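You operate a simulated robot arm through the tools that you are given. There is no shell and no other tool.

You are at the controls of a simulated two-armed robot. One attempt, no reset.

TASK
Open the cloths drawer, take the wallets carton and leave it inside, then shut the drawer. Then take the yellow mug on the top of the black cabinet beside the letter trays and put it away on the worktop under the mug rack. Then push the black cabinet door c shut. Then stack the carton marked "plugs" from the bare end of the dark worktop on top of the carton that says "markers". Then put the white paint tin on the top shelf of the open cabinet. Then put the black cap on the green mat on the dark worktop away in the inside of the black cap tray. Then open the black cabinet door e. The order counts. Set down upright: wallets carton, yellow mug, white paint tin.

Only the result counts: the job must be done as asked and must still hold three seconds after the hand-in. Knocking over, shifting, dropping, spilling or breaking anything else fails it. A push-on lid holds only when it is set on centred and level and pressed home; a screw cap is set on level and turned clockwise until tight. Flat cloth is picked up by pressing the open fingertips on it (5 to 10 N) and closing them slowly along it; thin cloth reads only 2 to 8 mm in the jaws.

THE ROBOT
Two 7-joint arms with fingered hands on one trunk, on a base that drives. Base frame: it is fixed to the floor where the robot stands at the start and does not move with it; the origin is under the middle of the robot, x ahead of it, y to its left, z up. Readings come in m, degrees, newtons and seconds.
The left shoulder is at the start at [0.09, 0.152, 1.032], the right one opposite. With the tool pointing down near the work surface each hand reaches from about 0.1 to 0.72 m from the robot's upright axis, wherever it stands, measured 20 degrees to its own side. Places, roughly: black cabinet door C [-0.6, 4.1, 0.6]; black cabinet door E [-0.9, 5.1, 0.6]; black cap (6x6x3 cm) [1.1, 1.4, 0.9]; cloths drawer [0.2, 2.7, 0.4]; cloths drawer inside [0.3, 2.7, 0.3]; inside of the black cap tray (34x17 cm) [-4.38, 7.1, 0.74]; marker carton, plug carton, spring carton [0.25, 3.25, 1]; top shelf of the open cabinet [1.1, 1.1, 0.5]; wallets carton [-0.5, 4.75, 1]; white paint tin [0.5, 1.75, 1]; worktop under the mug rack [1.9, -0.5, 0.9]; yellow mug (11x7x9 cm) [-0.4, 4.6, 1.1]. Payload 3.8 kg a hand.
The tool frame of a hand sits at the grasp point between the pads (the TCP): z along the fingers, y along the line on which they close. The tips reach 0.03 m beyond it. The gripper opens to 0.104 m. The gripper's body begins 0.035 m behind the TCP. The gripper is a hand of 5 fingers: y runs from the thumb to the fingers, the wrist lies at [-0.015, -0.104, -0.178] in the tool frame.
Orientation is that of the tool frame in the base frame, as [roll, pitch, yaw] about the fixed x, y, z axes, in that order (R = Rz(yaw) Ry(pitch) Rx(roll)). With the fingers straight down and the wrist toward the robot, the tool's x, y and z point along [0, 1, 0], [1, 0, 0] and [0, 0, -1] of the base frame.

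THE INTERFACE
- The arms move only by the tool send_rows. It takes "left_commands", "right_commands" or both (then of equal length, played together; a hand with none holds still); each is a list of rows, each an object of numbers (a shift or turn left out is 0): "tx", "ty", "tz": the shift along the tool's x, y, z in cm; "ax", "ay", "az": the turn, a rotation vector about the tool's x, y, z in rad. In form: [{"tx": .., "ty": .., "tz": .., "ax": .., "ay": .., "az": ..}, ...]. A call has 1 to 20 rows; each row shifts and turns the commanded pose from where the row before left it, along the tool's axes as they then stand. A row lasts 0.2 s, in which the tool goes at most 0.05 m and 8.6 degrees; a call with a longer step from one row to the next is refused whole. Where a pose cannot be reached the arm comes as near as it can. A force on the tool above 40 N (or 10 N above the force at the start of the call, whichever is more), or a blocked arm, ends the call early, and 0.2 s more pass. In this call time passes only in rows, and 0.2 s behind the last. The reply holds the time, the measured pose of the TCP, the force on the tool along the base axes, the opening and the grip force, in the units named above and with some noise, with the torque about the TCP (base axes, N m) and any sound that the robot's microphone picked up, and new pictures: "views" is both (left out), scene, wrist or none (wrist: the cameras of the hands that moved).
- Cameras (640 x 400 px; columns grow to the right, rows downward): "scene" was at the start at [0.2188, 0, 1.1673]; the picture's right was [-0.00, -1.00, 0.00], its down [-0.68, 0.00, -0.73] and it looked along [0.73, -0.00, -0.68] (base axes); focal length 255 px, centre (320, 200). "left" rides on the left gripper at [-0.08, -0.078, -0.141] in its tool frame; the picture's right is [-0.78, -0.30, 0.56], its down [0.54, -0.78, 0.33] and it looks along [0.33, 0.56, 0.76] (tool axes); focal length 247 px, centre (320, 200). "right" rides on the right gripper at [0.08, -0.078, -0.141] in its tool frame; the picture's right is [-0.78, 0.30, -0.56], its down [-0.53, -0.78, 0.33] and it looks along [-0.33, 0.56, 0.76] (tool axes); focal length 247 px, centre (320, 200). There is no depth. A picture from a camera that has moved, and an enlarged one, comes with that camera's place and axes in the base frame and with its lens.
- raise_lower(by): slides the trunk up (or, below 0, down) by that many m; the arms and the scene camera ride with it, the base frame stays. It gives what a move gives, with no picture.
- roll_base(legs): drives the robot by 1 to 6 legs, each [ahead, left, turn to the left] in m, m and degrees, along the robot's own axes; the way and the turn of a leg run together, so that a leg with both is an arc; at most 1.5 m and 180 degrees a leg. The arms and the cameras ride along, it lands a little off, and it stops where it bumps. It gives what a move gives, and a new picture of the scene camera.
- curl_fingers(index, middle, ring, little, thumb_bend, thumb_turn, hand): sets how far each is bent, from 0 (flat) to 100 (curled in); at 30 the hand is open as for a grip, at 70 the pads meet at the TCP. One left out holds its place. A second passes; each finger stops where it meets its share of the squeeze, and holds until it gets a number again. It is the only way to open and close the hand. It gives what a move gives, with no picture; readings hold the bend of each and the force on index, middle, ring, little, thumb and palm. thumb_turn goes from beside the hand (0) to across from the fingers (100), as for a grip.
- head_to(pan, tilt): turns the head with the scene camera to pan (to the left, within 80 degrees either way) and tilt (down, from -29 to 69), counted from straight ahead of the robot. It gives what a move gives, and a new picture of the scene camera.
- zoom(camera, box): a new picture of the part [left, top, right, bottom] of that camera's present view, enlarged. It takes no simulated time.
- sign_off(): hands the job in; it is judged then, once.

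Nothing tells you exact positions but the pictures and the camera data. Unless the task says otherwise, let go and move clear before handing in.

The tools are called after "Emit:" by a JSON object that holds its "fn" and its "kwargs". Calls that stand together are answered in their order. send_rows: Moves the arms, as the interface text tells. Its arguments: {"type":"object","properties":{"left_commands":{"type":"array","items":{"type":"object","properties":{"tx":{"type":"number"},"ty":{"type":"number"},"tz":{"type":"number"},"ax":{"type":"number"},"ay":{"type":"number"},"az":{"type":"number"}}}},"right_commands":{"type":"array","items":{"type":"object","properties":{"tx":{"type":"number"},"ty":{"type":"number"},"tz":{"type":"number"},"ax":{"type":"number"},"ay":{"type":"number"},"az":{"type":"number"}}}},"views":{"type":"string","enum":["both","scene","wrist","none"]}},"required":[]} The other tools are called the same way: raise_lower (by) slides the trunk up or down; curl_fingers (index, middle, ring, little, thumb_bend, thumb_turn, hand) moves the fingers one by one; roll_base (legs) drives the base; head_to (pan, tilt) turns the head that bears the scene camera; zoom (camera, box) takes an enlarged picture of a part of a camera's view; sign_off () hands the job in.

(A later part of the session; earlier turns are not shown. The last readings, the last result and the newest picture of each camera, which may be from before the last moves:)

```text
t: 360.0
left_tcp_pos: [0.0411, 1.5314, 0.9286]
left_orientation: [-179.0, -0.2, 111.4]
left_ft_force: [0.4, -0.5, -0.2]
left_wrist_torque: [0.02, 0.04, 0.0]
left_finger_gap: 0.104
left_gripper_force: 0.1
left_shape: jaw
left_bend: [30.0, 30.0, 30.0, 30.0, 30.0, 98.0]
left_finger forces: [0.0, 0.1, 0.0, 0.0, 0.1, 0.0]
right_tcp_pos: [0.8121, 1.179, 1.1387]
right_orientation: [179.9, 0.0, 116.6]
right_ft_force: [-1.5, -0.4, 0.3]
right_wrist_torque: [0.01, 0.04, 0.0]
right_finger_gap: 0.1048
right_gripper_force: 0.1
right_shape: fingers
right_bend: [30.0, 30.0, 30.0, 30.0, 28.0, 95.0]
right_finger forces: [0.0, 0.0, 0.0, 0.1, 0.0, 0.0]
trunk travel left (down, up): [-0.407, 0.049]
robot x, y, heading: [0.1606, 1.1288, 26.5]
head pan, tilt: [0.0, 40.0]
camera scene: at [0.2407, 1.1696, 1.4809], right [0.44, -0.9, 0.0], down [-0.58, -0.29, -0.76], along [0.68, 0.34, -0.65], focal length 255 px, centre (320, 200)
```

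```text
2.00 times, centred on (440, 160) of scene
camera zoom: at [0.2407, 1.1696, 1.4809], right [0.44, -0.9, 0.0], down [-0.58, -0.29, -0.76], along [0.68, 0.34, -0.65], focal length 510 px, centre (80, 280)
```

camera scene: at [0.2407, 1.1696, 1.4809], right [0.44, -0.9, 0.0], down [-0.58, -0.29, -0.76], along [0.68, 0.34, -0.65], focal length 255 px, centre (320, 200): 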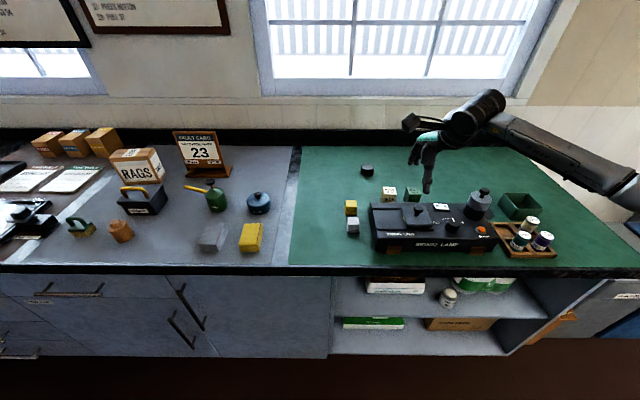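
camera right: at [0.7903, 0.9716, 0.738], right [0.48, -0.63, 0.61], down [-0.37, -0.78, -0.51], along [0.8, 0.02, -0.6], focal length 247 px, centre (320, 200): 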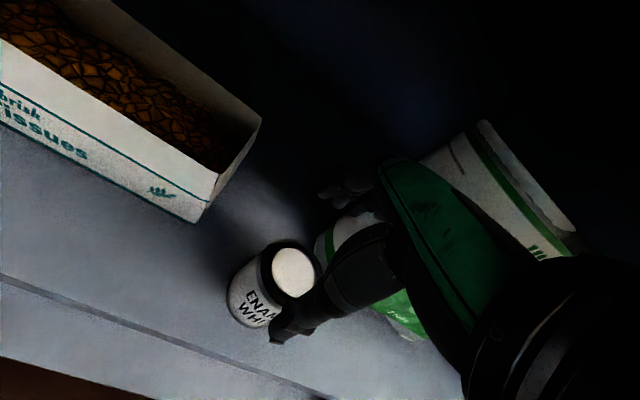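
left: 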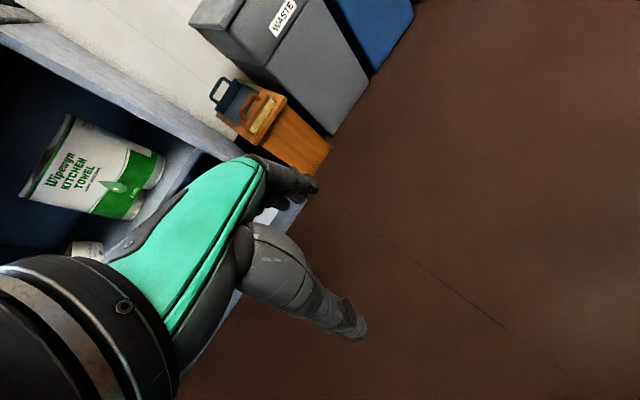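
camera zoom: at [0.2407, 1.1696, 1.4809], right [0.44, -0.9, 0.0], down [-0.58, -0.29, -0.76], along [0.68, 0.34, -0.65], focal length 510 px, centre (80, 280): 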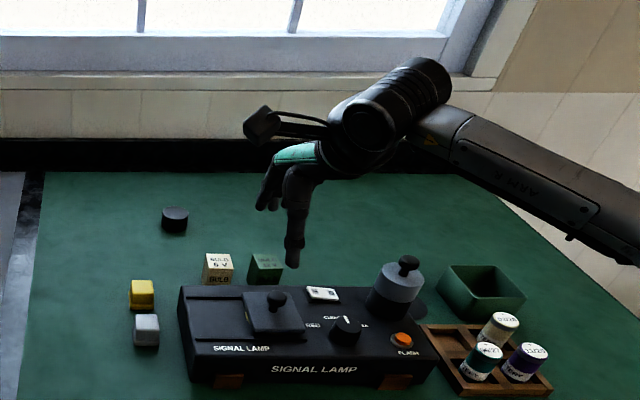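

Cap at about (1.58, 0.763). I drive forward as far as the furniture allows.

Emit:
{"fn": "roll_base", "kwargs": {"legs": [[0.2, 0.04, -0.5]]}}

Emit:
{"fn": "roll_base", "kwargs": {"legs": [[0.04, 0, 0]]}}

```text
t: 361.6
left_tcp_pos: [0.2054, 1.654, 0.9289]
left_orientation: [-179.2, -0.4, 110.6]
left_ft_force: [-0.1, -0.5, 0.2]
left_wrist_torque: [0.04, 0.0, 0.0]
left_finger_gap: 0.1039
left_gripper_force: 0.1
left_shape: jaw
left_bend: [30.0, 30.0, 30.0, 30.0, 30.0, 98.0]
left_finger forces: [0.0, 0.0, 0.0, 0.1, 0.0, 0.0]
right_tcp_pos: [0.9736, 1.2943, 1.1408]
right_orientation: [179.8, 0.1, 115.9]
right_ft_force: [0.1, 0.8, 0.5]
right_wrist_torque: [0.03, -0.02, 0.01]
right_finger_gap: 0.1045
right_gripper_force: 0.0
right_shape: fingers
right_bend: [30.0, 30.0, 30.0, 30.0, 28.0, 95.0]
right_finger forces: [0.0, 0.0, 0.1, 0.0, 0.1, 0.0]
trunk travel left (down, up): [-0.407, 0.049]
robot x, y, heading: [0.3209, 1.2536, 25.5]
head pan, tilt: [0.0, 40.0]
camera scene: at [0.4007, 1.2904, 1.4811], right [0.43, -0.9, 0.0], down [-0.58, -0.28, -0.76], along [0.69, 0.33, -0.65], focal length 255 px, centre (320, 200)
```

scene: 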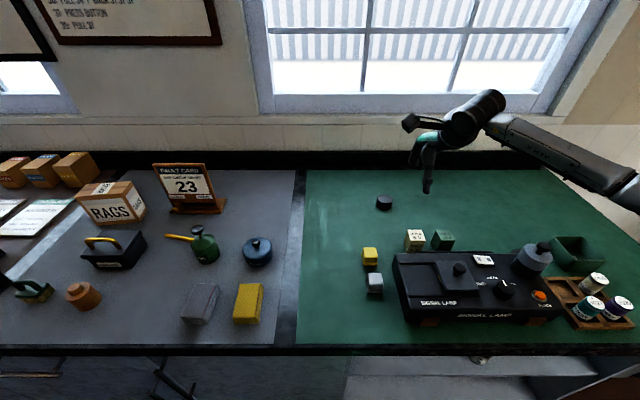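

```text
t: 362.6
left_tcp_pos: [0.2331, 1.6681, 0.9277]
left_orientation: [-178.8, -0.2, 110.7]
left_ft_force: [1.1, 0.4, 1.0]
left_wrist_torque: [-0.04, 0.01, 0.02]
left_finger_gap: 0.1038
left_gripper_force: 0.0
left_shape: jaw
left_bend: [30.0, 30.0, 30.0, 30.0, 30.0, 98.0]
left_finger forces: [0.1, 0.0, 0.0, 0.0, 0.1, 0.1]
right_tcp_pos: [1.0019, 1.3074, 1.1388]
right_orientation: [179.9, 0.1, 115.9]
right_ft_force: [0.2, 0.4, -0.5]
right_wrist_torque: [0.02, 0.02, 0.01]
right_finger_gap: 0.1048
right_gripper_force: 0.0
right_shape: fingers
right_bend: [30.0, 30.0, 30.0, 30.0, 28.0, 95.0]
right_finger forces: [0.0, 0.0, 0.1, 0.1, 0.0, 0.0]
trunk travel left (down, up): [-0.407, 0.049]
robot x, y, heading: [0.3484, 1.2668, 25.5]
head pan, tilt: [0.0, 40.0]
stopped in leg 1: the robot was blocked; the commanded pose is now the measured one
camera scene: at [0.4309, 1.3059, 1.4807], right [0.43, -0.9, 0.0], down [-0.59, -0.28, -0.76], along [0.69, 0.33, -0.65], focal length 255 px, centre (320, 200)
```

scene: 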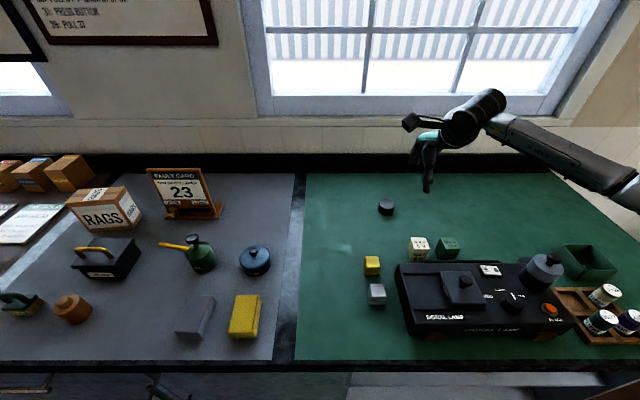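

Blocked at u≈0.868, as expected. Measuring the cap from both cameras.

Emit:
{"fn": "zoom", "kwargs": {"camera": "scene", "box": [340, 150, 500, 290]}}

Emit:
{"fn": "zoom", "kwargs": {"camera": "right", "box": [0, 0, 640, 400]}}

```text
2.86 times, centred on (420, 220) of scene
camera zoom: at [0.4309, 1.3059, 1.4807], right [0.43, -0.9, 0.0], down [-0.59, -0.28, -0.76], along [0.69, 0.33, -0.65], focal length 728 px, centre (34, 143)
```

zoom: 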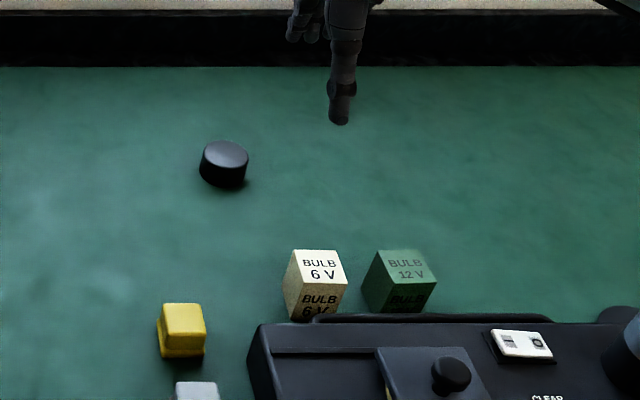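

```text
1.00 times, centred on (320, 200) of right (not enlarged: the box is as wide or as high as the picture)
camera zoom: at [0.8969, 1.344, 1.28], right [0.6, -0.57, 0.56], down [-0.47, -0.82, -0.33], along [0.65, -0.06, -0.76], focal length 247 px, centre (320, 200)
```

zoom: 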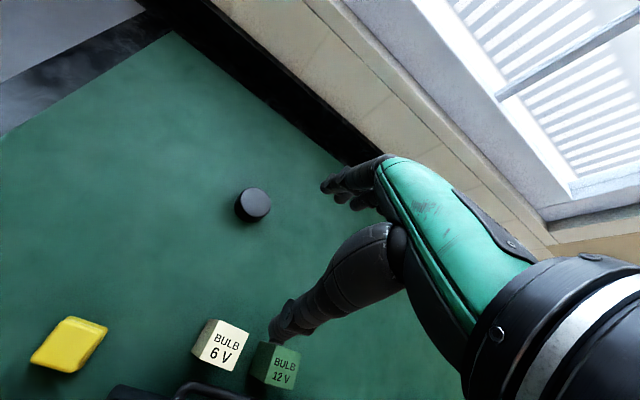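

Cap centre (1.578, 0.765). Turning the base left ~15° brings the right shoulder closer, as with the carton.

Emit:
{"fn": "roll_base", "kwargs": {"legs": [[-0.008, 0, 0], [0, 0, 15]]}}

Emit:
{"fn": "send_rows", "kwargs": {"right_commands": [{"az": 0.13}, {"az": 0.13}], "views": "none"}}

```text
t: 364.2
left_tcp_pos: [0.1233, 1.6211, 0.9286]
left_orientation: [-178.9, -0.1, 125.7]
left_ft_force: [0.1, 0.4, 0.7]
left_wrist_torque: [0.03, -0.02, -0.02]
left_finger_gap: 0.1037
left_gripper_force: 0.0
left_shape: jaw
left_bend: [30.0, 30.0, 30.0, 30.0, 30.0, 98.0]
left_finger forces: [0.0, 0.1, 0.0, 0.1, 0.0, 0.1]
right_tcp_pos: [0.9602, 1.4711, 1.1403]
right_orientation: [179.8, 0.1, 131.0]
right_ft_force: [0.0, 0.6, 0.1]
right_wrist_torque: [-0.01, -0.02, 0.02]
right_finger_gap: 0.1045
right_gripper_force: 0.1
right_shape: fingers
right_bend: [30.0, 30.0, 30.0, 30.0, 28.0, 95.0]
right_finger forces: [0.0, 0.1, 0.1, 0.0, 0.0, 0.0]
trunk travel left (down, up): [-0.407, 0.049]
robot x, y, heading: [0.3369, 1.2626, 40.7]
head pan, tilt: [0.0, 40.0]
camera scene: at [0.4082, 1.3198, 1.4809], right [0.65, -0.76, 0.0], down [-0.49, -0.42, -0.76], along [0.58, 0.5, -0.65], focal length 255 px, centre (320, 200)
```

scene: 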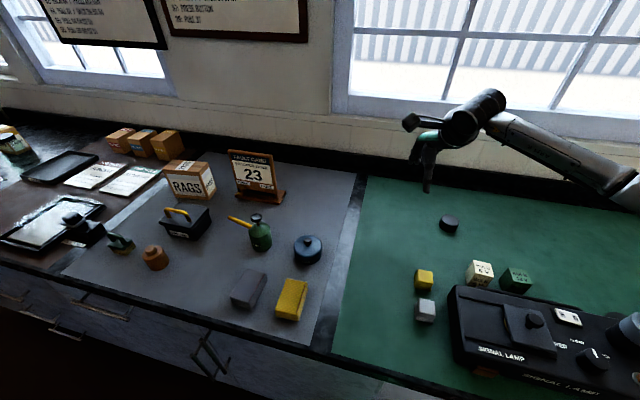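

```text
t: 364.8
left_tcp_pos: [0.1242, 1.6214, 0.9286]
left_orientation: [-179.1, -0.2, 125.7]
left_ft_force: [0.0, 0.1, -0.8]
left_wrist_torque: [-0.05, 0.01, -0.01]
left_finger_gap: 0.1038
left_gripper_force: 0.0
left_shape: jaw
left_bend: [30.0, 30.0, 30.0, 30.0, 30.0, 98.0]
left_finger forces: [0.0, 0.0, 0.0, 0.0, 0.0, 0.0]
right_tcp_pos: [0.96, 1.4715, 1.1401]
right_orientation: [179.8, 0.0, 115.9]
right_ft_force: [1.0, -0.3, 0.1]
right_wrist_torque: [0.01, -0.03, -0.01]
right_finger_gap: 0.1047
right_gripper_force: 0.1
right_shape: fingers
right_bend: [30.0, 30.0, 30.0, 30.0, 28.0, 95.0]
right_finger forces: [0.0, 0.1, 0.0, 0.1, 0.1, 0.1]
trunk travel left (down, up): [-0.407, 0.049]
robot x, y, heading: [0.3365, 1.2639, 40.6]
head pan, tilt: [0.0, 40.0]
```

Emit:
{"fn": "send_rows", "kwargs": {"right_commands": [{"ty": 1.2, "tx": -3.4}, {"ty": 1.2, "tx": -3.4}, {"ty": 1.2, "tx": -3.4}, {"ty": 1.2, "tx": -3.4}], "views": "none"}}

Emit:
{"fn": "raise_lower", "kwargs": {"by": -0.12}}

Emit:
{"fn": "send_rows", "kwargs": {"right_commands": [{"ty": 1.2}, {"ty": 1.0}], "views": "both"}}

```text
t: 365.8
left_tcp_pos: [0.1247, 1.6196, 0.9287]
left_orientation: [-179.0, -0.3, 125.8]
left_ft_force: [-0.6, 0.3, -1.0]
left_wrist_torque: [-0.02, 0.01, 0.04]
left_finger_gap: 0.1038
left_gripper_force: 0.0
left_shape: jaw
left_bend: [30.0, 30.0, 30.0, 30.0, 30.0, 98.0]
left_finger forces: [0.0, 0.0, 0.0, 0.1, 0.1, 0.1]
right_tcp_pos: [1.065, 1.369, 1.1407]
right_orientation: [179.8, 0.0, 116.0]
right_ft_force: [-0.1, -0.3, 0.0]
right_wrist_torque: [0.03, 0.02, 0.02]
right_finger_gap: 0.105
right_gripper_force: 0.1
right_shape: fingers
right_bend: [30.0, 30.0, 30.0, 30.0, 28.0, 95.0]
right_finger forces: [0.1, 0.1, 0.1, 0.1, 0.0, 0.1]
trunk travel left (down, up): [-0.407, 0.049]
robot x, y, heading: [0.3399, 1.2628, 40.5]
head pan, tilt: [0.0, 40.0]
```

```text
t: 367.3
left_tcp_pos: [0.1241, 1.6225, 0.8075]
left_orientation: [-179.0, -0.3, 125.7]
left_ft_force: [-0.3, -0.3, -0.3]
left_wrist_torque: [-0.02, -0.03, -0.02]
left_finger_gap: 0.1037
left_gripper_force: 0.1
left_shape: jaw
left_bend: [30.0, 30.0, 30.0, 30.0, 30.0, 98.0]
left_finger forces: [0.0, 0.0, 0.0, 0.0, 0.0, 0.0]
right_tcp_pos: [1.0625, 1.3696, 1.0207]
right_orientation: [179.7, 0.0, 116.0]
right_ft_force: [0.1, 0.7, 0.3]
right_wrist_torque: [0.01, 0.03, 0.0]
right_finger_gap: 0.1046
right_gripper_force: 0.1
right_shape: fingers
right_bend: [30.0, 30.0, 30.0, 30.0, 28.0, 95.0]
right_finger forces: [0.1, 0.1, 0.0, 0.1, 0.0, 0.0]
trunk travel left (down, up): [-0.287, 0.169]
robot x, y, heading: [0.3369, 1.2647, 40.4]
head pan, tilt: [0.0, 40.0]
```

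```text
t: 367.9
left_tcp_pos: [0.124, 1.6202, 0.8068]
left_orientation: [-179.0, -0.2, 125.8]
left_ft_force: [0.4, -0.3, -1.7]
left_wrist_torque: [-0.02, 0.02, -0.03]
left_finger_gap: 0.1035
left_gripper_force: 0.0
left_shape: jaw
left_bend: [30.0, 30.0, 30.0, 30.0, 30.0, 98.0]
left_finger forces: [0.0, 0.1, 0.1, 0.1, 0.0, 0.1]
right_tcp_pos: [1.0838, 1.3806, 1.0199]
right_orientation: [179.9, 0.0, 116.0]
right_ft_force: [0.1, 0.0, 0.0]
right_wrist_torque: [-0.03, 0.02, 0.03]
right_finger_gap: 0.1046
right_gripper_force: 0.2
right_shape: fingers
right_bend: [30.0, 30.0, 30.0, 30.0, 28.0, 95.0]
right_finger forces: [0.1, 0.1, 0.0, 0.1, 0.1, 0.0]
trunk travel left (down, up): [-0.287, 0.169]
robot x, y, heading: [0.337, 1.2644, 40.6]
head pan, tilt: [0.0, 40.0]
camera scene: at [0.4314, 1.3398, 1.3507], right [0.65, -0.76, 0.0], down [-0.53, -0.46, -0.71], along [0.54, 0.46, -0.7], focal length 255 px, centre (320, 200)
camera right: at [0.9776, 1.4164, 1.1614], right [0.6, -0.57, 0.56], down [-0.46, -0.82, -0.33], along [0.65, -0.06, -0.76], focal length 247 px, centre (320, 200)
```

scene: 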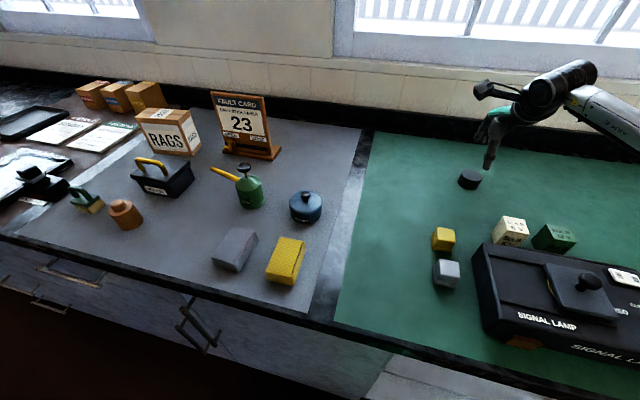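
right: 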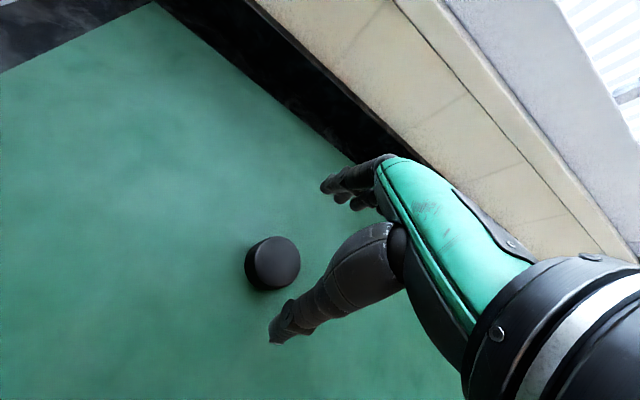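

The hand is exactly above the cap. Lowering by arm.

Emit:
{"fn": "send_rows", "kwargs": {"right_commands": [{"tz": 3}, {"tz": 3}, {"tz": 1.5}], "views": "both"}}

Emit:
{"fn": "zoom", "kwargs": {"camera": "right", "box": [200, 140, 440, 380]}}

```text
t: 368.7
left_tcp_pos: [0.1246, 1.6219, 0.808]
left_orientation: [-179.0, -0.2, 125.8]
left_ft_force: [-0.2, -0.9, 0.1]
left_wrist_torque: [0.01, -0.01, 0.02]
left_finger_gap: 0.1038
left_gripper_force: 0.1
left_shape: jaw
left_bend: [30.0, 30.0, 30.0, 30.0, 30.0, 98.0]
left_finger forces: [0.0, 0.0, 0.0, 0.1, 0.1, 0.0]
right_tcp_pos: [1.0839, 1.38, 0.9463]
right_orientation: [179.7, 0.0, 116.0]
right_ft_force: [-0.3, -0.2, 0.3]
right_wrist_torque: [0.03, -0.02, 0.0]
right_finger_gap: 0.1047
right_gripper_force: 0.1
right_shape: fingers
right_bend: [30.0, 30.0, 30.0, 30.0, 28.0, 95.0]
right_finger forces: [0.0, 0.1, 0.0, 0.0, 0.1, 0.0]
trunk travel left (down, up): [-0.287, 0.169]
robot x, y, heading: [0.3388, 1.263, 40.4]
head pan, tilt: [0.0, 40.0]
camera scene: at [0.4313, 1.3395, 1.3507], right [0.65, -0.76, 0.0], down [-0.53, -0.46, -0.71], along [0.54, 0.47, -0.7], focal length 255 px, centre (320, 200)
camera right: at [0.9782, 1.4163, 1.0874], right [0.6, -0.57, 0.56], down [-0.46, -0.82, -0.34], along [0.65, -0.06, -0.76], focal length 247 px, centre (320, 200)
```

scene: 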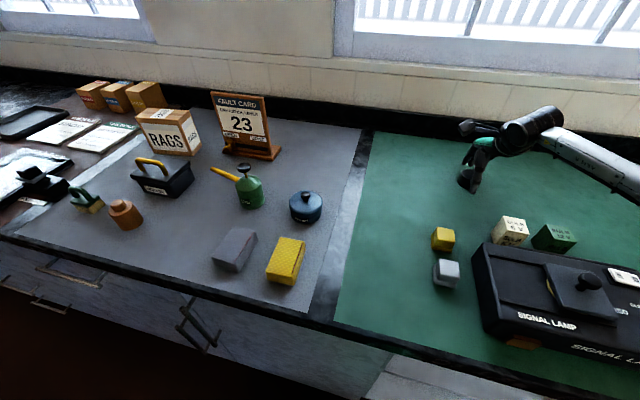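
right: 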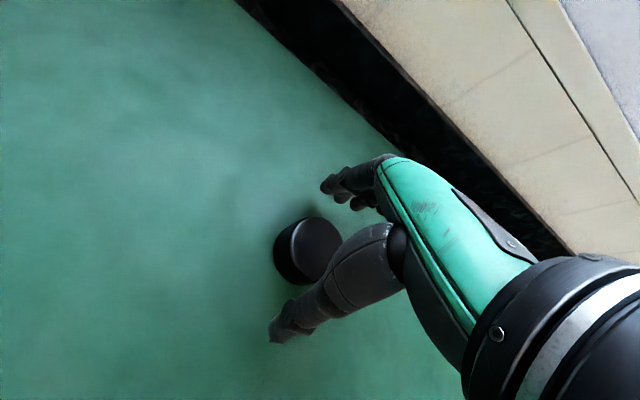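

```text
1.67 times, centred on (320, 260) of right
camera zoom: at [0.9782, 1.4163, 1.0874], right [0.6, -0.57, 0.56], down [-0.46, -0.82, -0.34], along [0.65, -0.06, -0.76], focal length 412 px, centre (320, 100)
```

zoom: 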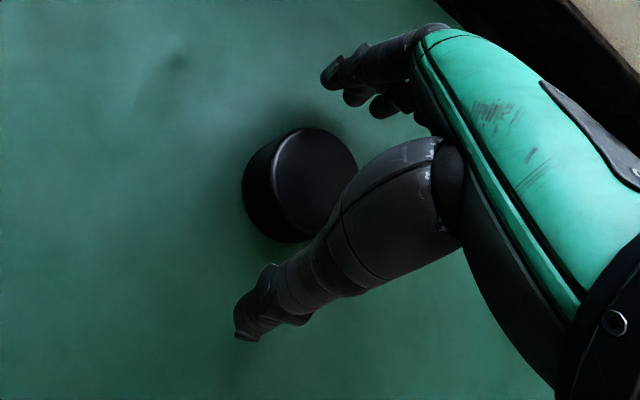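

Emit:
{"fn": "send_rows", "kwargs": {"right_commands": [{"tz": 0.8}, {"tz": 0.5}], "views": "none"}}

Emit:
{"fn": "send_rows", "kwargs": {"right_commands": [{"tz": 0.4}], "views": "none"}}

```text
t: 369.3
left_tcp_pos: [0.1261, 1.6214, 0.8086]
left_orientation: [-179.0, -0.2, 125.7]
left_ft_force: [0.0, 0.1, 0.5]
left_wrist_torque: [-0.01, 0.03, 0.01]
left_finger_gap: 0.1038
left_gripper_force: 0.1
left_shape: jaw
left_bend: [30.0, 30.0, 30.0, 30.0, 30.0, 98.0]
left_finger forces: [0.1, 0.1, 0.1, 0.1, 0.0, 0.1]
right_tcp_pos: [1.084, 1.3798, 0.9322]
right_orientation: [179.9, -0.1, 116.0]
right_ft_force: [-0.3, -0.7, 0.4]
right_wrist_torque: [-0.02, -0.02, 0.01]
right_finger_gap: 0.105
right_gripper_force: 0.1
right_shape: fingers
right_bend: [30.0, 30.0, 30.0, 30.0, 28.0, 95.0]
right_finger forces: [0.0, 0.0, 0.0, 0.0, 0.0, 0.1]
trunk travel left (down, up): [-0.287, 0.169]
robot x, y, heading: [0.3403, 1.2622, 40.4]
head pan, tilt: [0.0, 40.0]
```

```text
t: 369.7
left_tcp_pos: [0.1236, 1.6207, 0.8085]
left_orientation: [-178.9, -0.2, 125.8]
left_ft_force: [-0.8, 0.5, -0.1]
left_wrist_torque: [-0.03, -0.03, -0.03]
left_finger_gap: 0.1036
left_gripper_force: 0.0
left_shape: jaw
left_bend: [30.0, 30.0, 30.0, 30.0, 30.0, 98.0]
left_finger forces: [0.1, 0.1, 0.0, 0.0, 0.0, 0.1]
right_tcp_pos: [1.0829, 1.3798, 0.9302]
right_orientation: [179.6, 0.0, 116.0]
right_ft_force: [0.0, -1.1, 2.8]
right_wrist_torque: [0.07, -0.2, 0.0]
right_finger_gap: 0.1049
right_gripper_force: 1.3
right_shape: fingers
right_bend: [30.0, 30.0, 30.0, 30.0, 28.0, 95.0]
right_finger forces: [0.1, 3.0, 0.0, 0.1, 0.0, 0.0]
trunk travel left (down, up): [-0.287, 0.169]
robot x, y, heading: [0.3378, 1.2642, 40.6]
head pan, tilt: [0.0, 40.0]
```

A fingertip just touches the mat. I rise 3 mm and close on the cap.

Emit:
{"fn": "send_rows", "kwargs": {"right_commands": [{"tz": -0.4}], "views": "none"}}

Emit:
{"fn": "curl_fingers", "kwargs": {"hand": "right", "index": 60, "middle": 60, "ring": 60, "little": 60, "thumb_bend": 60}}

Emit:
{"fn": "zoom", "kwargs": {"camera": "right", "box": [200, 140, 440, 380]}}

```text
t: 370.1
left_tcp_pos: [0.1247, 1.6211, 0.8083]
left_orientation: [-179.0, -0.2, 125.7]
left_ft_force: [0.0, 0.4, -0.7]
left_wrist_torque: [0.0, -0.03, -0.03]
left_finger_gap: 0.1038
left_gripper_force: 0.1
left_shape: jaw
left_bend: [30.0, 30.0, 30.0, 30.0, 30.0, 98.0]
left_finger forces: [0.1, 0.1, 0.1, 0.1, 0.0, 0.1]
right_tcp_pos: [1.0835, 1.3805, 0.9319]
right_orientation: [179.9, -0.1, 116.0]
right_ft_force: [0.2, -0.8, -0.4]
right_wrist_torque: [-0.01, -0.01, 0.0]
right_finger_gap: 0.1045
right_gripper_force: 0.1
right_shape: fingers
right_bend: [30.0, 30.0, 30.0, 30.0, 28.0, 95.0]
right_finger forces: [0.1, 0.0, 0.0, 0.0, 0.0, 0.1]
trunk travel left (down, up): [-0.287, 0.169]
robot x, y, heading: [0.3355, 1.2642, 40.5]
head pan, tilt: [0.0, 40.0]
```

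```text
t: 371.1
left_tcp_pos: [0.1238, 1.6215, 0.8081]
left_orientation: [-179.1, -0.2, 125.9]
left_ft_force: [0.4, 0.1, 0.3]
left_wrist_torque: [0.01, 0.02, -0.01]
left_finger_gap: 0.1036
left_gripper_force: 0.0
left_shape: jaw
left_bend: [30.0, 30.0, 30.0, 30.0, 30.0, 98.0]
left_finger forces: [0.0, 0.1, 0.1, 0.1, 0.0, 0.1]
right_tcp_pos: [1.0834, 1.3804, 0.9346]
right_orientation: [179.5, -0.1, 116.1]
right_ft_force: [3.1, 1.8, 9.1]
right_wrist_torque: [0.1, -0.38, 0.05]
right_finger_gap: 0.0439
right_gripper_force: 12.3
right_shape: fingers
right_bend: [55.0, 55.0, 59.0, 60.0, 53.0, 98.0]
right_finger forces: [4.0, 11.8, 0.6, 0.1, 8.2, 0.0]
trunk travel left (down, up): [-0.287, 0.169]
robot x, y, heading: [0.3379, 1.2669, 40.7]
head pan, tilt: [0.0, 40.0]
```

```text
1.67 times, centred on (320, 260) of right
camera zoom: at [0.9772, 1.4165, 1.0756], right [0.6, -0.57, 0.56], down [-0.46, -0.82, -0.34], along [0.65, -0.05, -0.76], focal length 412 px, centre (320, 100)
```

zoom: 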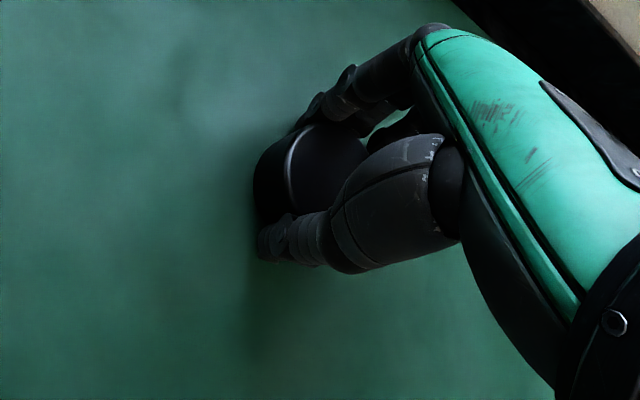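

Emit:
{"fn": "send_rows", "kwargs": {"right_commands": [{"tz": -0.5}], "views": "none"}}

Emit:
{"fn": "curl_fingers", "kwargs": {"hand": "right", "index": 66, "middle": 66, "ring": 66, "little": 66, "thumb_bend": 66}}

Emit:
{"fn": "send_rows", "kwargs": {"right_commands": [{"tz": -2}, {"tz": -3}, {"tz": -4}, {"tz": -4}], "views": "both"}}

```text
t: 371.5
left_tcp_pos: [0.1241, 1.6212, 0.8084]
left_orientation: [-179.0, -0.3, 125.7]
left_ft_force: [-0.1, 0.2, 0.5]
left_wrist_torque: [0.01, 0.03, -0.02]
left_finger_gap: 0.1038
left_gripper_force: 0.1
left_shape: jaw
left_bend: [30.0, 30.0, 30.0, 30.0, 30.0, 98.0]
left_finger forces: [0.0, 0.1, 0.0, 0.0, 0.0, 0.0]
right_tcp_pos: [1.082, 1.3786, 0.9359]
right_orientation: [-179.9, 0.1, 115.9]
right_ft_force: [-0.4, -0.1, -0.2]
right_wrist_torque: [0.01, 0.01, 0.0]
right_finger_gap: 0.044
right_gripper_force: 8.1
right_shape: fingers
right_bend: [55.0, 56.0, 59.0, 60.0, 53.0, 98.0]
right_finger forces: [3.5, 4.4, 0.5, 0.1, 8.6, 0.1]
trunk travel left (down, up): [-0.287, 0.169]
robot x, y, heading: [0.3372, 1.2665, 40.8]
head pan, tilt: [0.0, 40.0]
```

```text
t: 372.5
left_tcp_pos: [0.1242, 1.6214, 0.8077]
left_orientation: [-179.0, -0.2, 125.7]
left_ft_force: [0.4, -0.8, 0.6]
left_wrist_torque: [-0.01, 0.02, 0.03]
left_finger_gap: 0.1038
left_gripper_force: 0.1
left_shape: jaw
left_bend: [30.0, 30.0, 30.0, 30.0, 30.0, 98.0]
left_finger forces: [0.1, 0.1, 0.0, 0.0, 0.0, 0.0]
right_tcp_pos: [1.0843, 1.3794, 0.9381]
right_orientation: [179.8, 0.0, 115.9]
right_ft_force: [0.3, 1.1, -0.2]
right_wrist_torque: [0.01, 0.01, 0.0]
right_finger_gap: 0.0431
right_gripper_force: 15.5
right_shape: fingers
right_bend: [57.0, 59.0, 63.0, 66.0, 53.0, 98.0]
right_finger forces: [6.2, 6.8, 2.4, 0.0, 15.4, 0.0]
trunk travel left (down, up): [-0.287, 0.169]
robot x, y, heading: [0.3396, 1.2612, 40.5]
head pan, tilt: [0.0, 40.0]
```

```text
t: 373.5
left_tcp_pos: [0.1238, 1.621, 0.8086]
left_orientation: [-179.0, -0.2, 125.7]
left_ft_force: [-0.2, 0.3, 1.2]
left_wrist_torque: [-0.02, 0.02, 0.01]
left_finger_gap: 0.1039
left_gripper_force: 0.0
left_shape: jaw
left_bend: [30.0, 30.0, 30.0, 30.0, 30.0, 98.0]
left_finger forces: [0.0, 0.1, 0.0, 0.0, 0.0, 0.1]
right_tcp_pos: [1.0823, 1.3804, 1.0666]
right_orientation: [179.8, -0.1, 116.0]
right_ft_force: [-0.5, 0.8, -0.2]
right_wrist_torque: [0.0, 0.01, 0.0]
right_finger_gap: 0.0433
right_gripper_force: 14.6
right_shape: fingers
right_bend: [57.0, 59.0, 63.0, 66.0, 53.0, 98.0]
right_finger forces: [6.2, 6.7, 2.4, 0.0, 15.3, 0.1]
trunk travel left (down, up): [-0.287, 0.169]
robot x, y, heading: [0.3374, 1.2649, 40.6]
head pan, tilt: [0.0, 40.0]
camera scene: at [0.4307, 1.3398, 1.3508], right [0.65, -0.76, 0.0], down [-0.53, -0.46, -0.71], along [0.54, 0.46, -0.7], focal length 255 px, centre (320, 200)
camera right: at [0.977, 1.4172, 1.2075], right [0.61, -0.57, 0.56], down [-0.46, -0.82, -0.33], along [0.65, -0.06, -0.76], focal length 247 px, centre (320, 200)
```

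scene: 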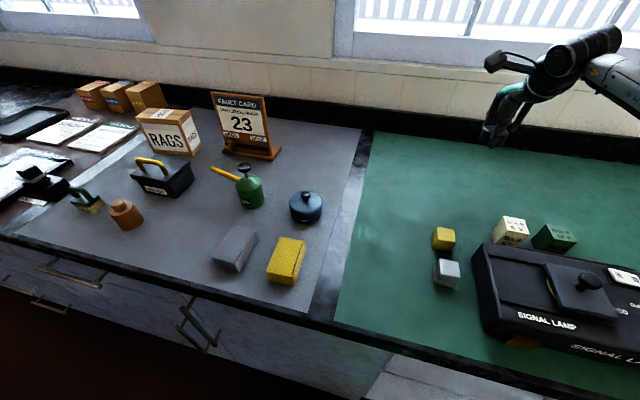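
right: 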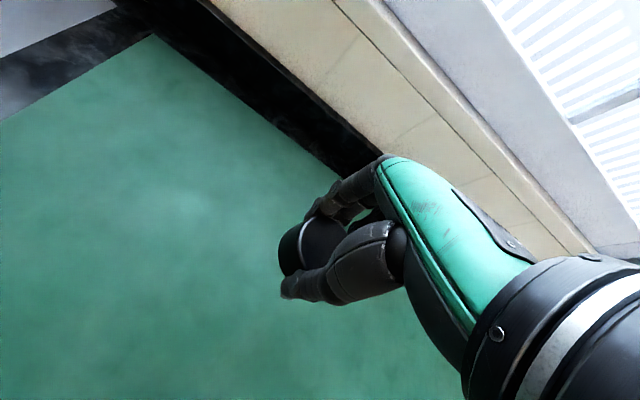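

The cap is in hand. I raise the trunk and back away from the worktop.

Emit:
{"fn": "raise_lower", "kwargs": {"by": 0.16}}

Emit:
{"fn": "roll_base", "kwargs": {"legs": [[-0.45, 0.1, 0], [0, 0, -15], [-0.15, 0, 0]]}}

Emit:
{"fn": "head_to", "kwargs": {"pan": 75, "tilt": 15}}

```text
t: 375.4
left_tcp_pos: [0.1238, 1.6205, 0.9689]
left_orientation: [-179.0, -0.1, 125.6]
left_ft_force: [-0.4, 0.7, 0.6]
left_wrist_torque: [-0.01, 0.01, 0.0]
left_finger_gap: 0.1038
left_gripper_force: 0.1
left_shape: jaw
left_bend: [30.0, 30.0, 30.0, 30.0, 30.0, 98.0]
left_finger forces: [0.1, 0.0, 0.0, 0.1, 0.1, 0.1]
right_tcp_pos: [1.0819, 1.3788, 1.2278]
right_orientation: [179.8, -0.1, 116.0]
right_ft_force: [0.5, 0.1, 0.4]
right_wrist_torque: [-0.01, 0.0, -0.01]
right_finger_gap: 0.043
right_gripper_force: 15.2
right_shape: fingers
right_bend: [57.0, 59.0, 63.0, 66.0, 53.0, 98.0]
right_finger forces: [6.2, 6.8, 2.5, 0.0, 15.3, 0.0]
trunk travel left (down, up): [-0.447, 0.009]
robot x, y, heading: [0.3387, 1.2601, 40.8]
head pan, tilt: [0.0, 40.0]
```

```text
t: 380.0
left_tcp_pos: [-0.3168, 1.3857, 0.9677]
left_orientation: [-178.7, -0.2, 110.0]
left_ft_force: [0.4, 0.4, 0.2]
left_wrist_torque: [0.03, -0.03, 0.0]
left_finger_gap: 0.1039
left_gripper_force: 0.0
left_shape: jaw
left_bend: [30.0, 30.0, 30.0, 30.0, 30.0, 98.0]
left_finger forces: [0.0, 0.0, 0.1, 0.0, 0.1, 0.0]
right_tcp_pos: [0.5417, 0.8945, 1.2255]
right_orientation: [-180.0, 0.1, 100.4]
right_ft_force: [0.0, -0.6, -0.4]
right_wrist_torque: [-0.04, -0.01, 0.01]
right_finger_gap: 0.043
right_gripper_force: 15.6
right_shape: fingers
right_bend: [57.0, 59.0, 63.0, 66.0, 53.0, 98.0]
right_finger forces: [6.2, 6.7, 2.4, 0.0, 15.1, 0.0]
trunk travel left (down, up): [-0.447, 0.009]
robot x, y, heading: [-0.2088, 0.9849, 24.6]
head pan, tilt: [0.0, 40.0]
camera scene: at [-0.1259, 1.0197, 1.5209], right [0.42, -0.91, 0.0], down [-0.59, -0.27, -0.76], along [0.69, 0.32, -0.65], focal length 255 px, centre (320, 200)
```

scene: 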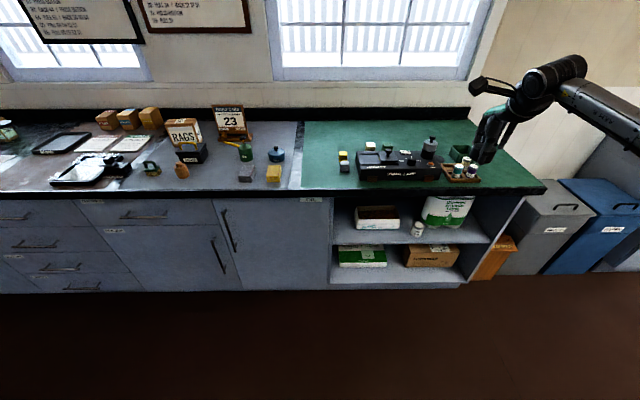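

```text
t: 381.5
left_tcp_pos: [-0.319, 1.3858, 0.9677]
left_orientation: [-179.0, -0.3, 110.0]
left_ft_force: [-0.3, -0.2, 0.0]
left_wrist_torque: [0.02, 0.03, 0.02]
left_finger_gap: 0.1036
left_gripper_force: 0.2
left_shape: jaw
left_bend: [30.0, 30.0, 30.0, 30.0, 30.0, 98.0]
left_finger forces: [0.0, 0.0, 0.0, 0.1, 0.1, 0.0]
right_tcp_pos: [0.5383, 0.8927, 1.2281]
right_orientation: [179.8, -0.1, 100.3]
right_ft_force: [-1.2, -0.2, 0.0]
right_wrist_torque: [-0.02, 0.01, -0.02]
right_finger_gap: 0.0427
right_gripper_force: 15.3
right_shape: fingers
right_bend: [57.0, 59.0, 63.0, 66.0, 53.0, 98.0]
right_finger forces: [6.2, 6.8, 2.3, 0.1, 15.1, 0.0]
trunk travel left (down, up): [-0.447, 0.009]
robot x, y, heading: [-0.2093, 0.9823, 24.6]
head pan, tilt: [75.0, 15.0]
camera scene: at [-0.2227, 1.0744, 1.5608], right [0.99, 0.17, 0.0], down [0.04, -0.26, -0.97], along [-0.17, 0.95, -0.26], focal length 255 px, centre (320, 200)
```

scene: 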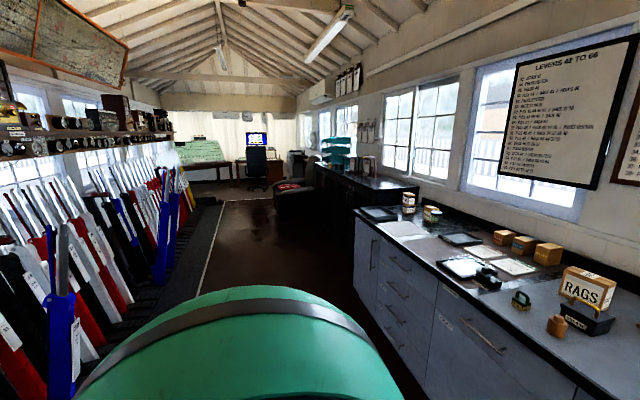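

Now the long way to the tray near the desk (u≈−0.82, v≈8.3). I turn left to face down the aisle and drive.

Emit:
{"fn": "roll_base", "kwargs": {"legs": [[0, 0, 91.4], [1.4, 0, 0], [1.4, 0, 0]]}}

Emit:
{"fn": "head_to", "kwargs": {"pan": 0, "tilt": 15}}

```text
t: 398.8
left_tcp_pos: [-1.8027, 3.3855, 0.9677]
left_orientation: [-179.1, -0.2, -158.7]
left_ft_force: [-0.1, 0.2, 0.5]
left_wrist_torque: [0.02, 0.0, 0.02]
left_finger_gap: 0.1037
left_gripper_force: 0.1
left_shape: jaw
left_bend: [30.0, 30.0, 30.0, 30.0, 30.0, 98.0]
left_finger forces: [0.0, 0.0, 0.1, 0.0, 0.0, 0.1]
right_tcp_pos: [-1.332, 4.2547, 1.2271]
right_orientation: [179.8, 0.0, -168.3]
right_ft_force: [-0.5, -0.3, -0.4]
right_wrist_torque: [-0.02, -0.04, -0.02]
right_finger_gap: 0.0424
right_gripper_force: 15.2
right_shape: fingers
right_bend: [57.0, 59.0, 64.0, 66.0, 53.0, 98.0]
right_finger forces: [6.1, 6.6, 2.5, 0.1, 14.4, 0.0]
trunk travel left (down, up): [-0.447, 0.009]
robot x, y, heading: [-1.4061, 3.5053, 116.3]
head pan, tilt: [75.0, 15.0]
camera scene: at [-1.4902, 3.4858, 1.5608], right [-0.2, 0.98, 0.0], down [0.25, 0.05, -0.97], along [-0.95, -0.19, -0.26], focal length 255 px, centre (320, 200)
```

scene: 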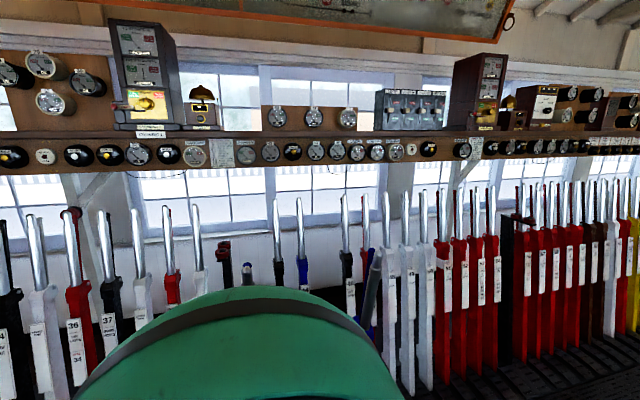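

```text
t: 400.3
left_tcp_pos: [-1.8023, 3.3861, 0.9687]
left_orientation: [-178.9, -0.1, -158.6]
left_ft_force: [-0.4, 0.2, 0.6]
left_wrist_torque: [0.03, 0.04, 0.02]
left_finger_gap: 0.1037
left_gripper_force: 0.0
left_shape: jaw
left_bend: [30.0, 30.0, 30.0, 30.0, 30.0, 98.0]
left_finger forces: [0.1, 0.0, 0.1, 0.0, 0.0, 0.0]
right_tcp_pos: [-1.3321, 4.2541, 1.2268]
right_orientation: [179.8, 0.0, -168.3]
right_ft_force: [-0.7, 0.5, 0.8]
right_wrist_torque: [0.0, 0.02, -0.01]
right_finger_gap: 0.0425
right_gripper_force: 14.7
right_shape: fingers
right_bend: [57.0, 59.0, 64.0, 66.0, 53.0, 98.0]
right_finger forces: [6.2, 6.6, 2.5, 0.0, 14.3, 0.0]
trunk travel left (down, up): [-0.447, 0.009]
robot x, y, heading: [-1.4037, 3.5017, 116.6]
head pan, tilt: [0.0, 15.0]
camera scene: at [-1.4404, 3.5887, 1.5608], right [0.9, 0.44, 0.0], down [0.12, -0.23, -0.97], along [-0.43, 0.87, -0.26], focal length 255 px, centre (320, 200)
```

scene: 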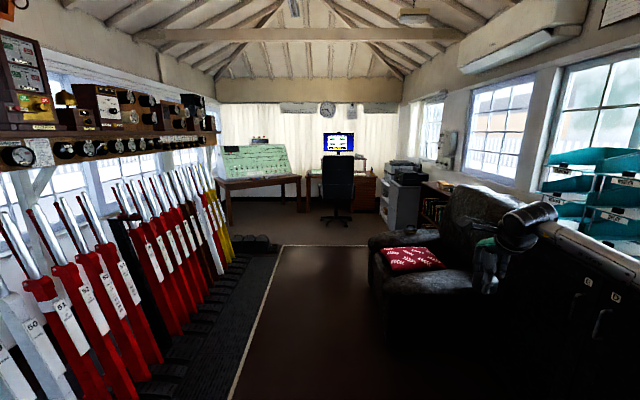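

The tray should be on the table with the green panel at the far end. I drive on, keeping left of the armchair.

Emit:
{"fn": "roll_base", "kwargs": {"legs": [[1.3, 0.15, 0], [1.2, 0.1, 0]]}}

Emit:
{"fn": "head_to", "kwargs": {"pan": 15, "tilt": 25}}

Emit:
{"fn": "zoom", "kwargs": {"camera": "scene", "box": [160, 60, 480, 260]}}

```text
t: 412.6
left_tcp_pos: [-3.1507, 5.5054, 0.9686]
left_orientation: [-179.0, -0.2, -158.6]
left_ft_force: [-0.9, -0.3, -0.8]
left_wrist_torque: [0.01, -0.01, 0.02]
left_finger_gap: 0.1033
left_gripper_force: 0.0
left_shape: jaw
left_bend: [30.0, 30.0, 30.0, 30.0, 30.0, 98.0]
left_finger forces: [0.1, 0.1, 0.0, 0.1, 0.0, 0.0]
right_tcp_pos: [-2.6809, 6.3745, 1.2279]
right_orientation: [179.7, 0.0, -168.2]
right_ft_force: [-1.0, -1.1, -0.5]
right_wrist_torque: [0.02, 0.01, 0.01]
right_finger_gap: 0.0422
right_gripper_force: 14.4
right_shape: fingers
right_bend: [57.0, 59.0, 64.0, 66.0, 53.0, 98.0]
right_finger forces: [6.1, 6.6, 2.5, 0.1, 14.3, 0.0]
trunk travel left (down, up): [-0.447, 0.009]
robot x, y, heading: [-2.7518, 5.6253, 116.4]
head pan, tilt: [0.0, 15.0]
camera scene: at [-2.7885, 5.7084, 1.5608], right [0.9, 0.44, 0.0], down [0.11, -0.23, -0.97], along [-0.43, 0.87, -0.26], focal length 255 px, centre (320, 200)
```

scene: 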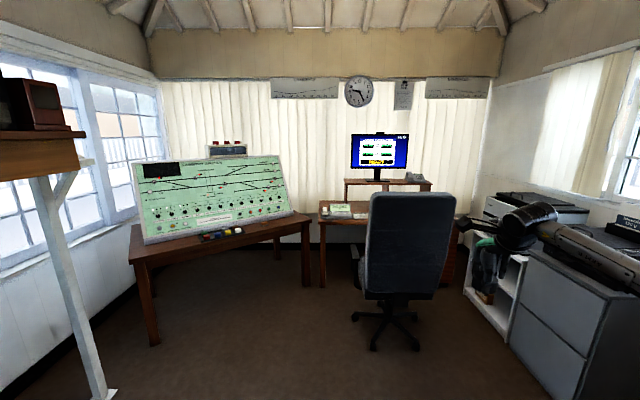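

```text
t: 413.3
left_tcp_pos: [-3.1518, 5.5066, 0.9684]
left_orientation: [-179.1, -0.3, -158.4]
left_ft_force: [-0.9, -0.5, -0.5]
left_wrist_torque: [0.0, 0.01, 0.04]
left_finger_gap: 0.104
left_gripper_force: 0.1
left_shape: jaw
left_bend: [30.0, 30.0, 30.0, 30.0, 30.0, 98.0]
left_finger forces: [0.0, 0.0, 0.0, 0.1, 0.1, 0.0]
right_tcp_pos: [-2.6813, 6.3757, 1.2281]
right_orientation: [179.8, 0.1, -168.3]
right_ft_force: [0.3, -0.7, 0.4]
right_wrist_torque: [-0.01, -0.02, -0.02]
right_finger_gap: 0.0422
right_gripper_force: 14.5
right_shape: fingers
right_bend: [57.0, 59.0, 64.0, 66.0, 53.0, 98.0]
right_finger forces: [6.1, 6.5, 2.6, 0.1, 14.3, 0.0]
trunk travel left (down, up): [-0.447, 0.009]
robot x, y, heading: [-2.7522, 5.6245, 116.4]
head pan, tilt: [15.0, 25.0]
camera scene: at [-2.8084, 5.6949, 1.5446], right [0.75, 0.66, 0.0], down [0.28, -0.32, -0.91], along [-0.6, 0.68, -0.42], focal length 255 px, centre (320, 200)
```

scene: 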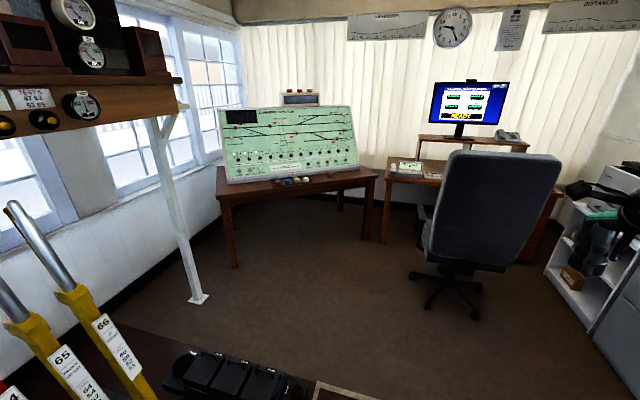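

```text
2.00 times, centred on (320, 160) of scene
camera zoom: at [-2.8084, 5.6949, 1.5446], right [0.75, 0.66, 0.0], down [0.28, -0.32, -0.91], along [-0.6, 0.68, -0.42], focal length 510 px, centre (320, 280)
```

zoom: 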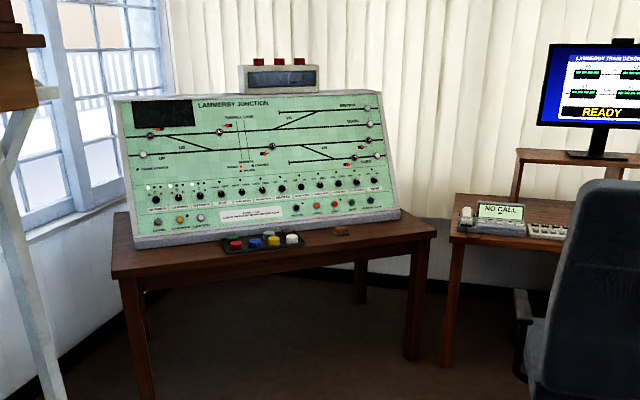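

The black tray with coloured caps lies in front of the junction panel; the table is angled, facing heading ≈153°. I drive forward, then turn toward it.

Emit:
{"fn": "roll_base", "kwargs": {"legs": [[1.2, 0, 0], [0, 0, 36.5]]}}

Emit:
{"fn": "send_rows", "kwargs": {"right_commands": [{"az": -0.128}, {"az": -0.128}, {"tx": 3.6}, {"tx": 3.6}, {"tx": 3.6}, {"tx": 3.6}], "views": "none"}}

Emit:
{"fn": "head_to", "kwargs": {"pan": 0, "tilt": 35}}

Emit:
{"fn": "zoom", "kwargs": {"camera": "scene", "box": [160, 60, 480, 260]}}

```text
t: 417.6
left_tcp_pos: [-3.5254, 6.2757, 0.9702]
left_orientation: [-178.9, -0.5, -159.0]
left_ft_force: [0.9, 0.3, 0.9]
left_wrist_torque: [-0.08, 0.03, -0.02]
left_finger_gap: 0.1039
left_gripper_force: 0.1
left_shape: jaw
left_bend: [30.0, 30.0, 30.0, 30.0, 30.0, 98.0]
left_finger forces: [0.1, 0.0, 0.1, 0.0, 0.0, 0.1]
right_tcp_pos: [-3.0477, 7.1412, 1.2271]
right_orientation: [-179.8, -0.2, -168.8]
right_ft_force: [6.0, -19.5, 15.3]
right_wrist_torque: [-0.01, -0.2, -0.26]
right_finger_gap: 0.0428
right_gripper_force: 37.7
right_shape: fingers
right_bend: [62.0, 64.0, 66.0, 66.0, 52.0, 96.0]
right_finger forces: [3.2, 48.5, 0.0, 0.0, 23.7, 0.0]
trunk travel left (down, up): [-0.447, 0.009]
robot x, y, heading: [-3.1259, 6.3898, 115.8]
head pan, tilt: [15.0, 25.0]
stopped in leg 1: the force on the tool passed its limit at 47 N (the readings are from after the stop); the commanded pose is now the measured one
camera scene: at [-3.1801, 6.4631, 1.5446], right [0.75, 0.66, 0.0], down [0.27, -0.32, -0.91], along [-0.6, 0.68, -0.42], focal length 255 px, centre (320, 200)
```

scene: 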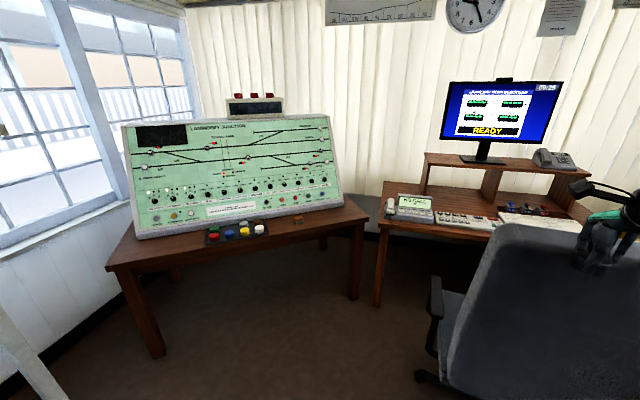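

```text
t: 419.0
left_tcp_pos: [-3.5296, 6.2714, 0.9681]
left_orientation: [-178.9, -0.2, -158.8]
left_ft_force: [-0.4, -1.0, -1.0]
left_wrist_torque: [0.0, 0.02, -0.01]
left_finger_gap: 0.1038
left_gripper_force: 0.0
left_shape: jaw
left_bend: [30.0, 30.0, 30.0, 30.0, 30.0, 98.0]
left_finger forces: [0.0, 0.0, 0.0, 0.1, 0.1, 0.0]
right_tcp_pos: [-3.1821, 7.073, 1.2267]
right_orientation: [-179.7, 0.1, -154.1]
right_ft_force: [-0.8, 0.0, -0.1]
right_wrist_torque: [0.0, 0.02, 0.02]
right_finger_gap: 0.0424
right_gripper_force: 14.8
right_shape: fingers
right_bend: [59.0, 61.0, 64.0, 66.0, 53.0, 97.0]
right_finger forces: [6.5, 6.8, 2.1, 0.0, 14.1, 0.0]
trunk travel left (down, up): [-0.447, 0.009]
robot x, y, heading: [-3.1291, 6.3933, 115.8]
head pan, tilt: [15.0, 25.0]
```

```text
t: 419.7
left_tcp_pos: [-3.5289, 6.2723, 0.9678]
left_orientation: [-179.0, -0.2, -158.8]
left_ft_force: [0.5, -0.3, -1.0]
left_wrist_torque: [0.0, -0.01, -0.01]
left_finger_gap: 0.1038
left_gripper_force: 0.0
left_shape: jaw
left_bend: [30.0, 30.0, 30.0, 30.0, 30.0, 98.0]
left_finger forces: [0.0, 0.0, 0.0, 0.0, 0.0, 0.1]
right_tcp_pos: [-3.1818, 7.075, 1.2267]
right_orientation: [-179.6, 0.1, -154.0]
right_ft_force: [0.1, 0.8, 0.3]
right_wrist_torque: [-0.01, -0.01, -0.01]
right_finger_gap: 0.0424
right_gripper_force: 14.6
right_shape: fingers
right_bend: [59.0, 61.0, 64.0, 66.0, 53.0, 97.0]
right_finger forces: [6.5, 6.8, 2.2, 0.0, 14.1, 0.0]
trunk travel left (down, up): [-0.447, 0.009]
robot x, y, heading: [-3.1256, 6.3892, 116.1]
head pan, tilt: [0.0, 35.0]
camera scene: at [-3.164, 6.4687, 1.5288], right [0.9, 0.44, 0.0], down [0.25, -0.52, -0.82], along [-0.36, 0.74, -0.57], focal length 255 px, centre (320, 200)
```

scene: 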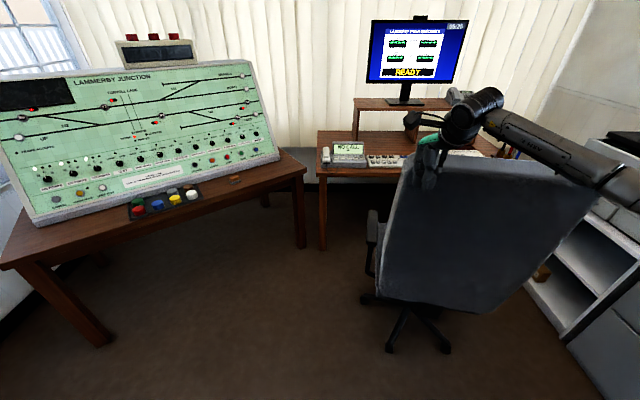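

```text
2.00 times, centred on (320, 160) of scene
camera zoom: at [-3.164, 6.4687, 1.5288], right [0.9, 0.44, 0.0], down [0.25, -0.52, -0.82], along [-0.36, 0.74, -0.57], focal length 510 px, centre (320, 280)
```

zoom: 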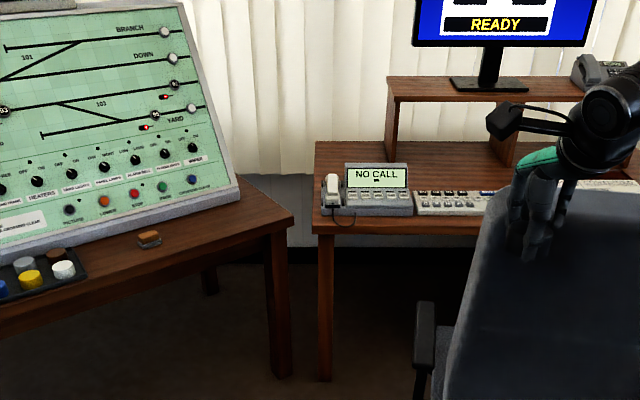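

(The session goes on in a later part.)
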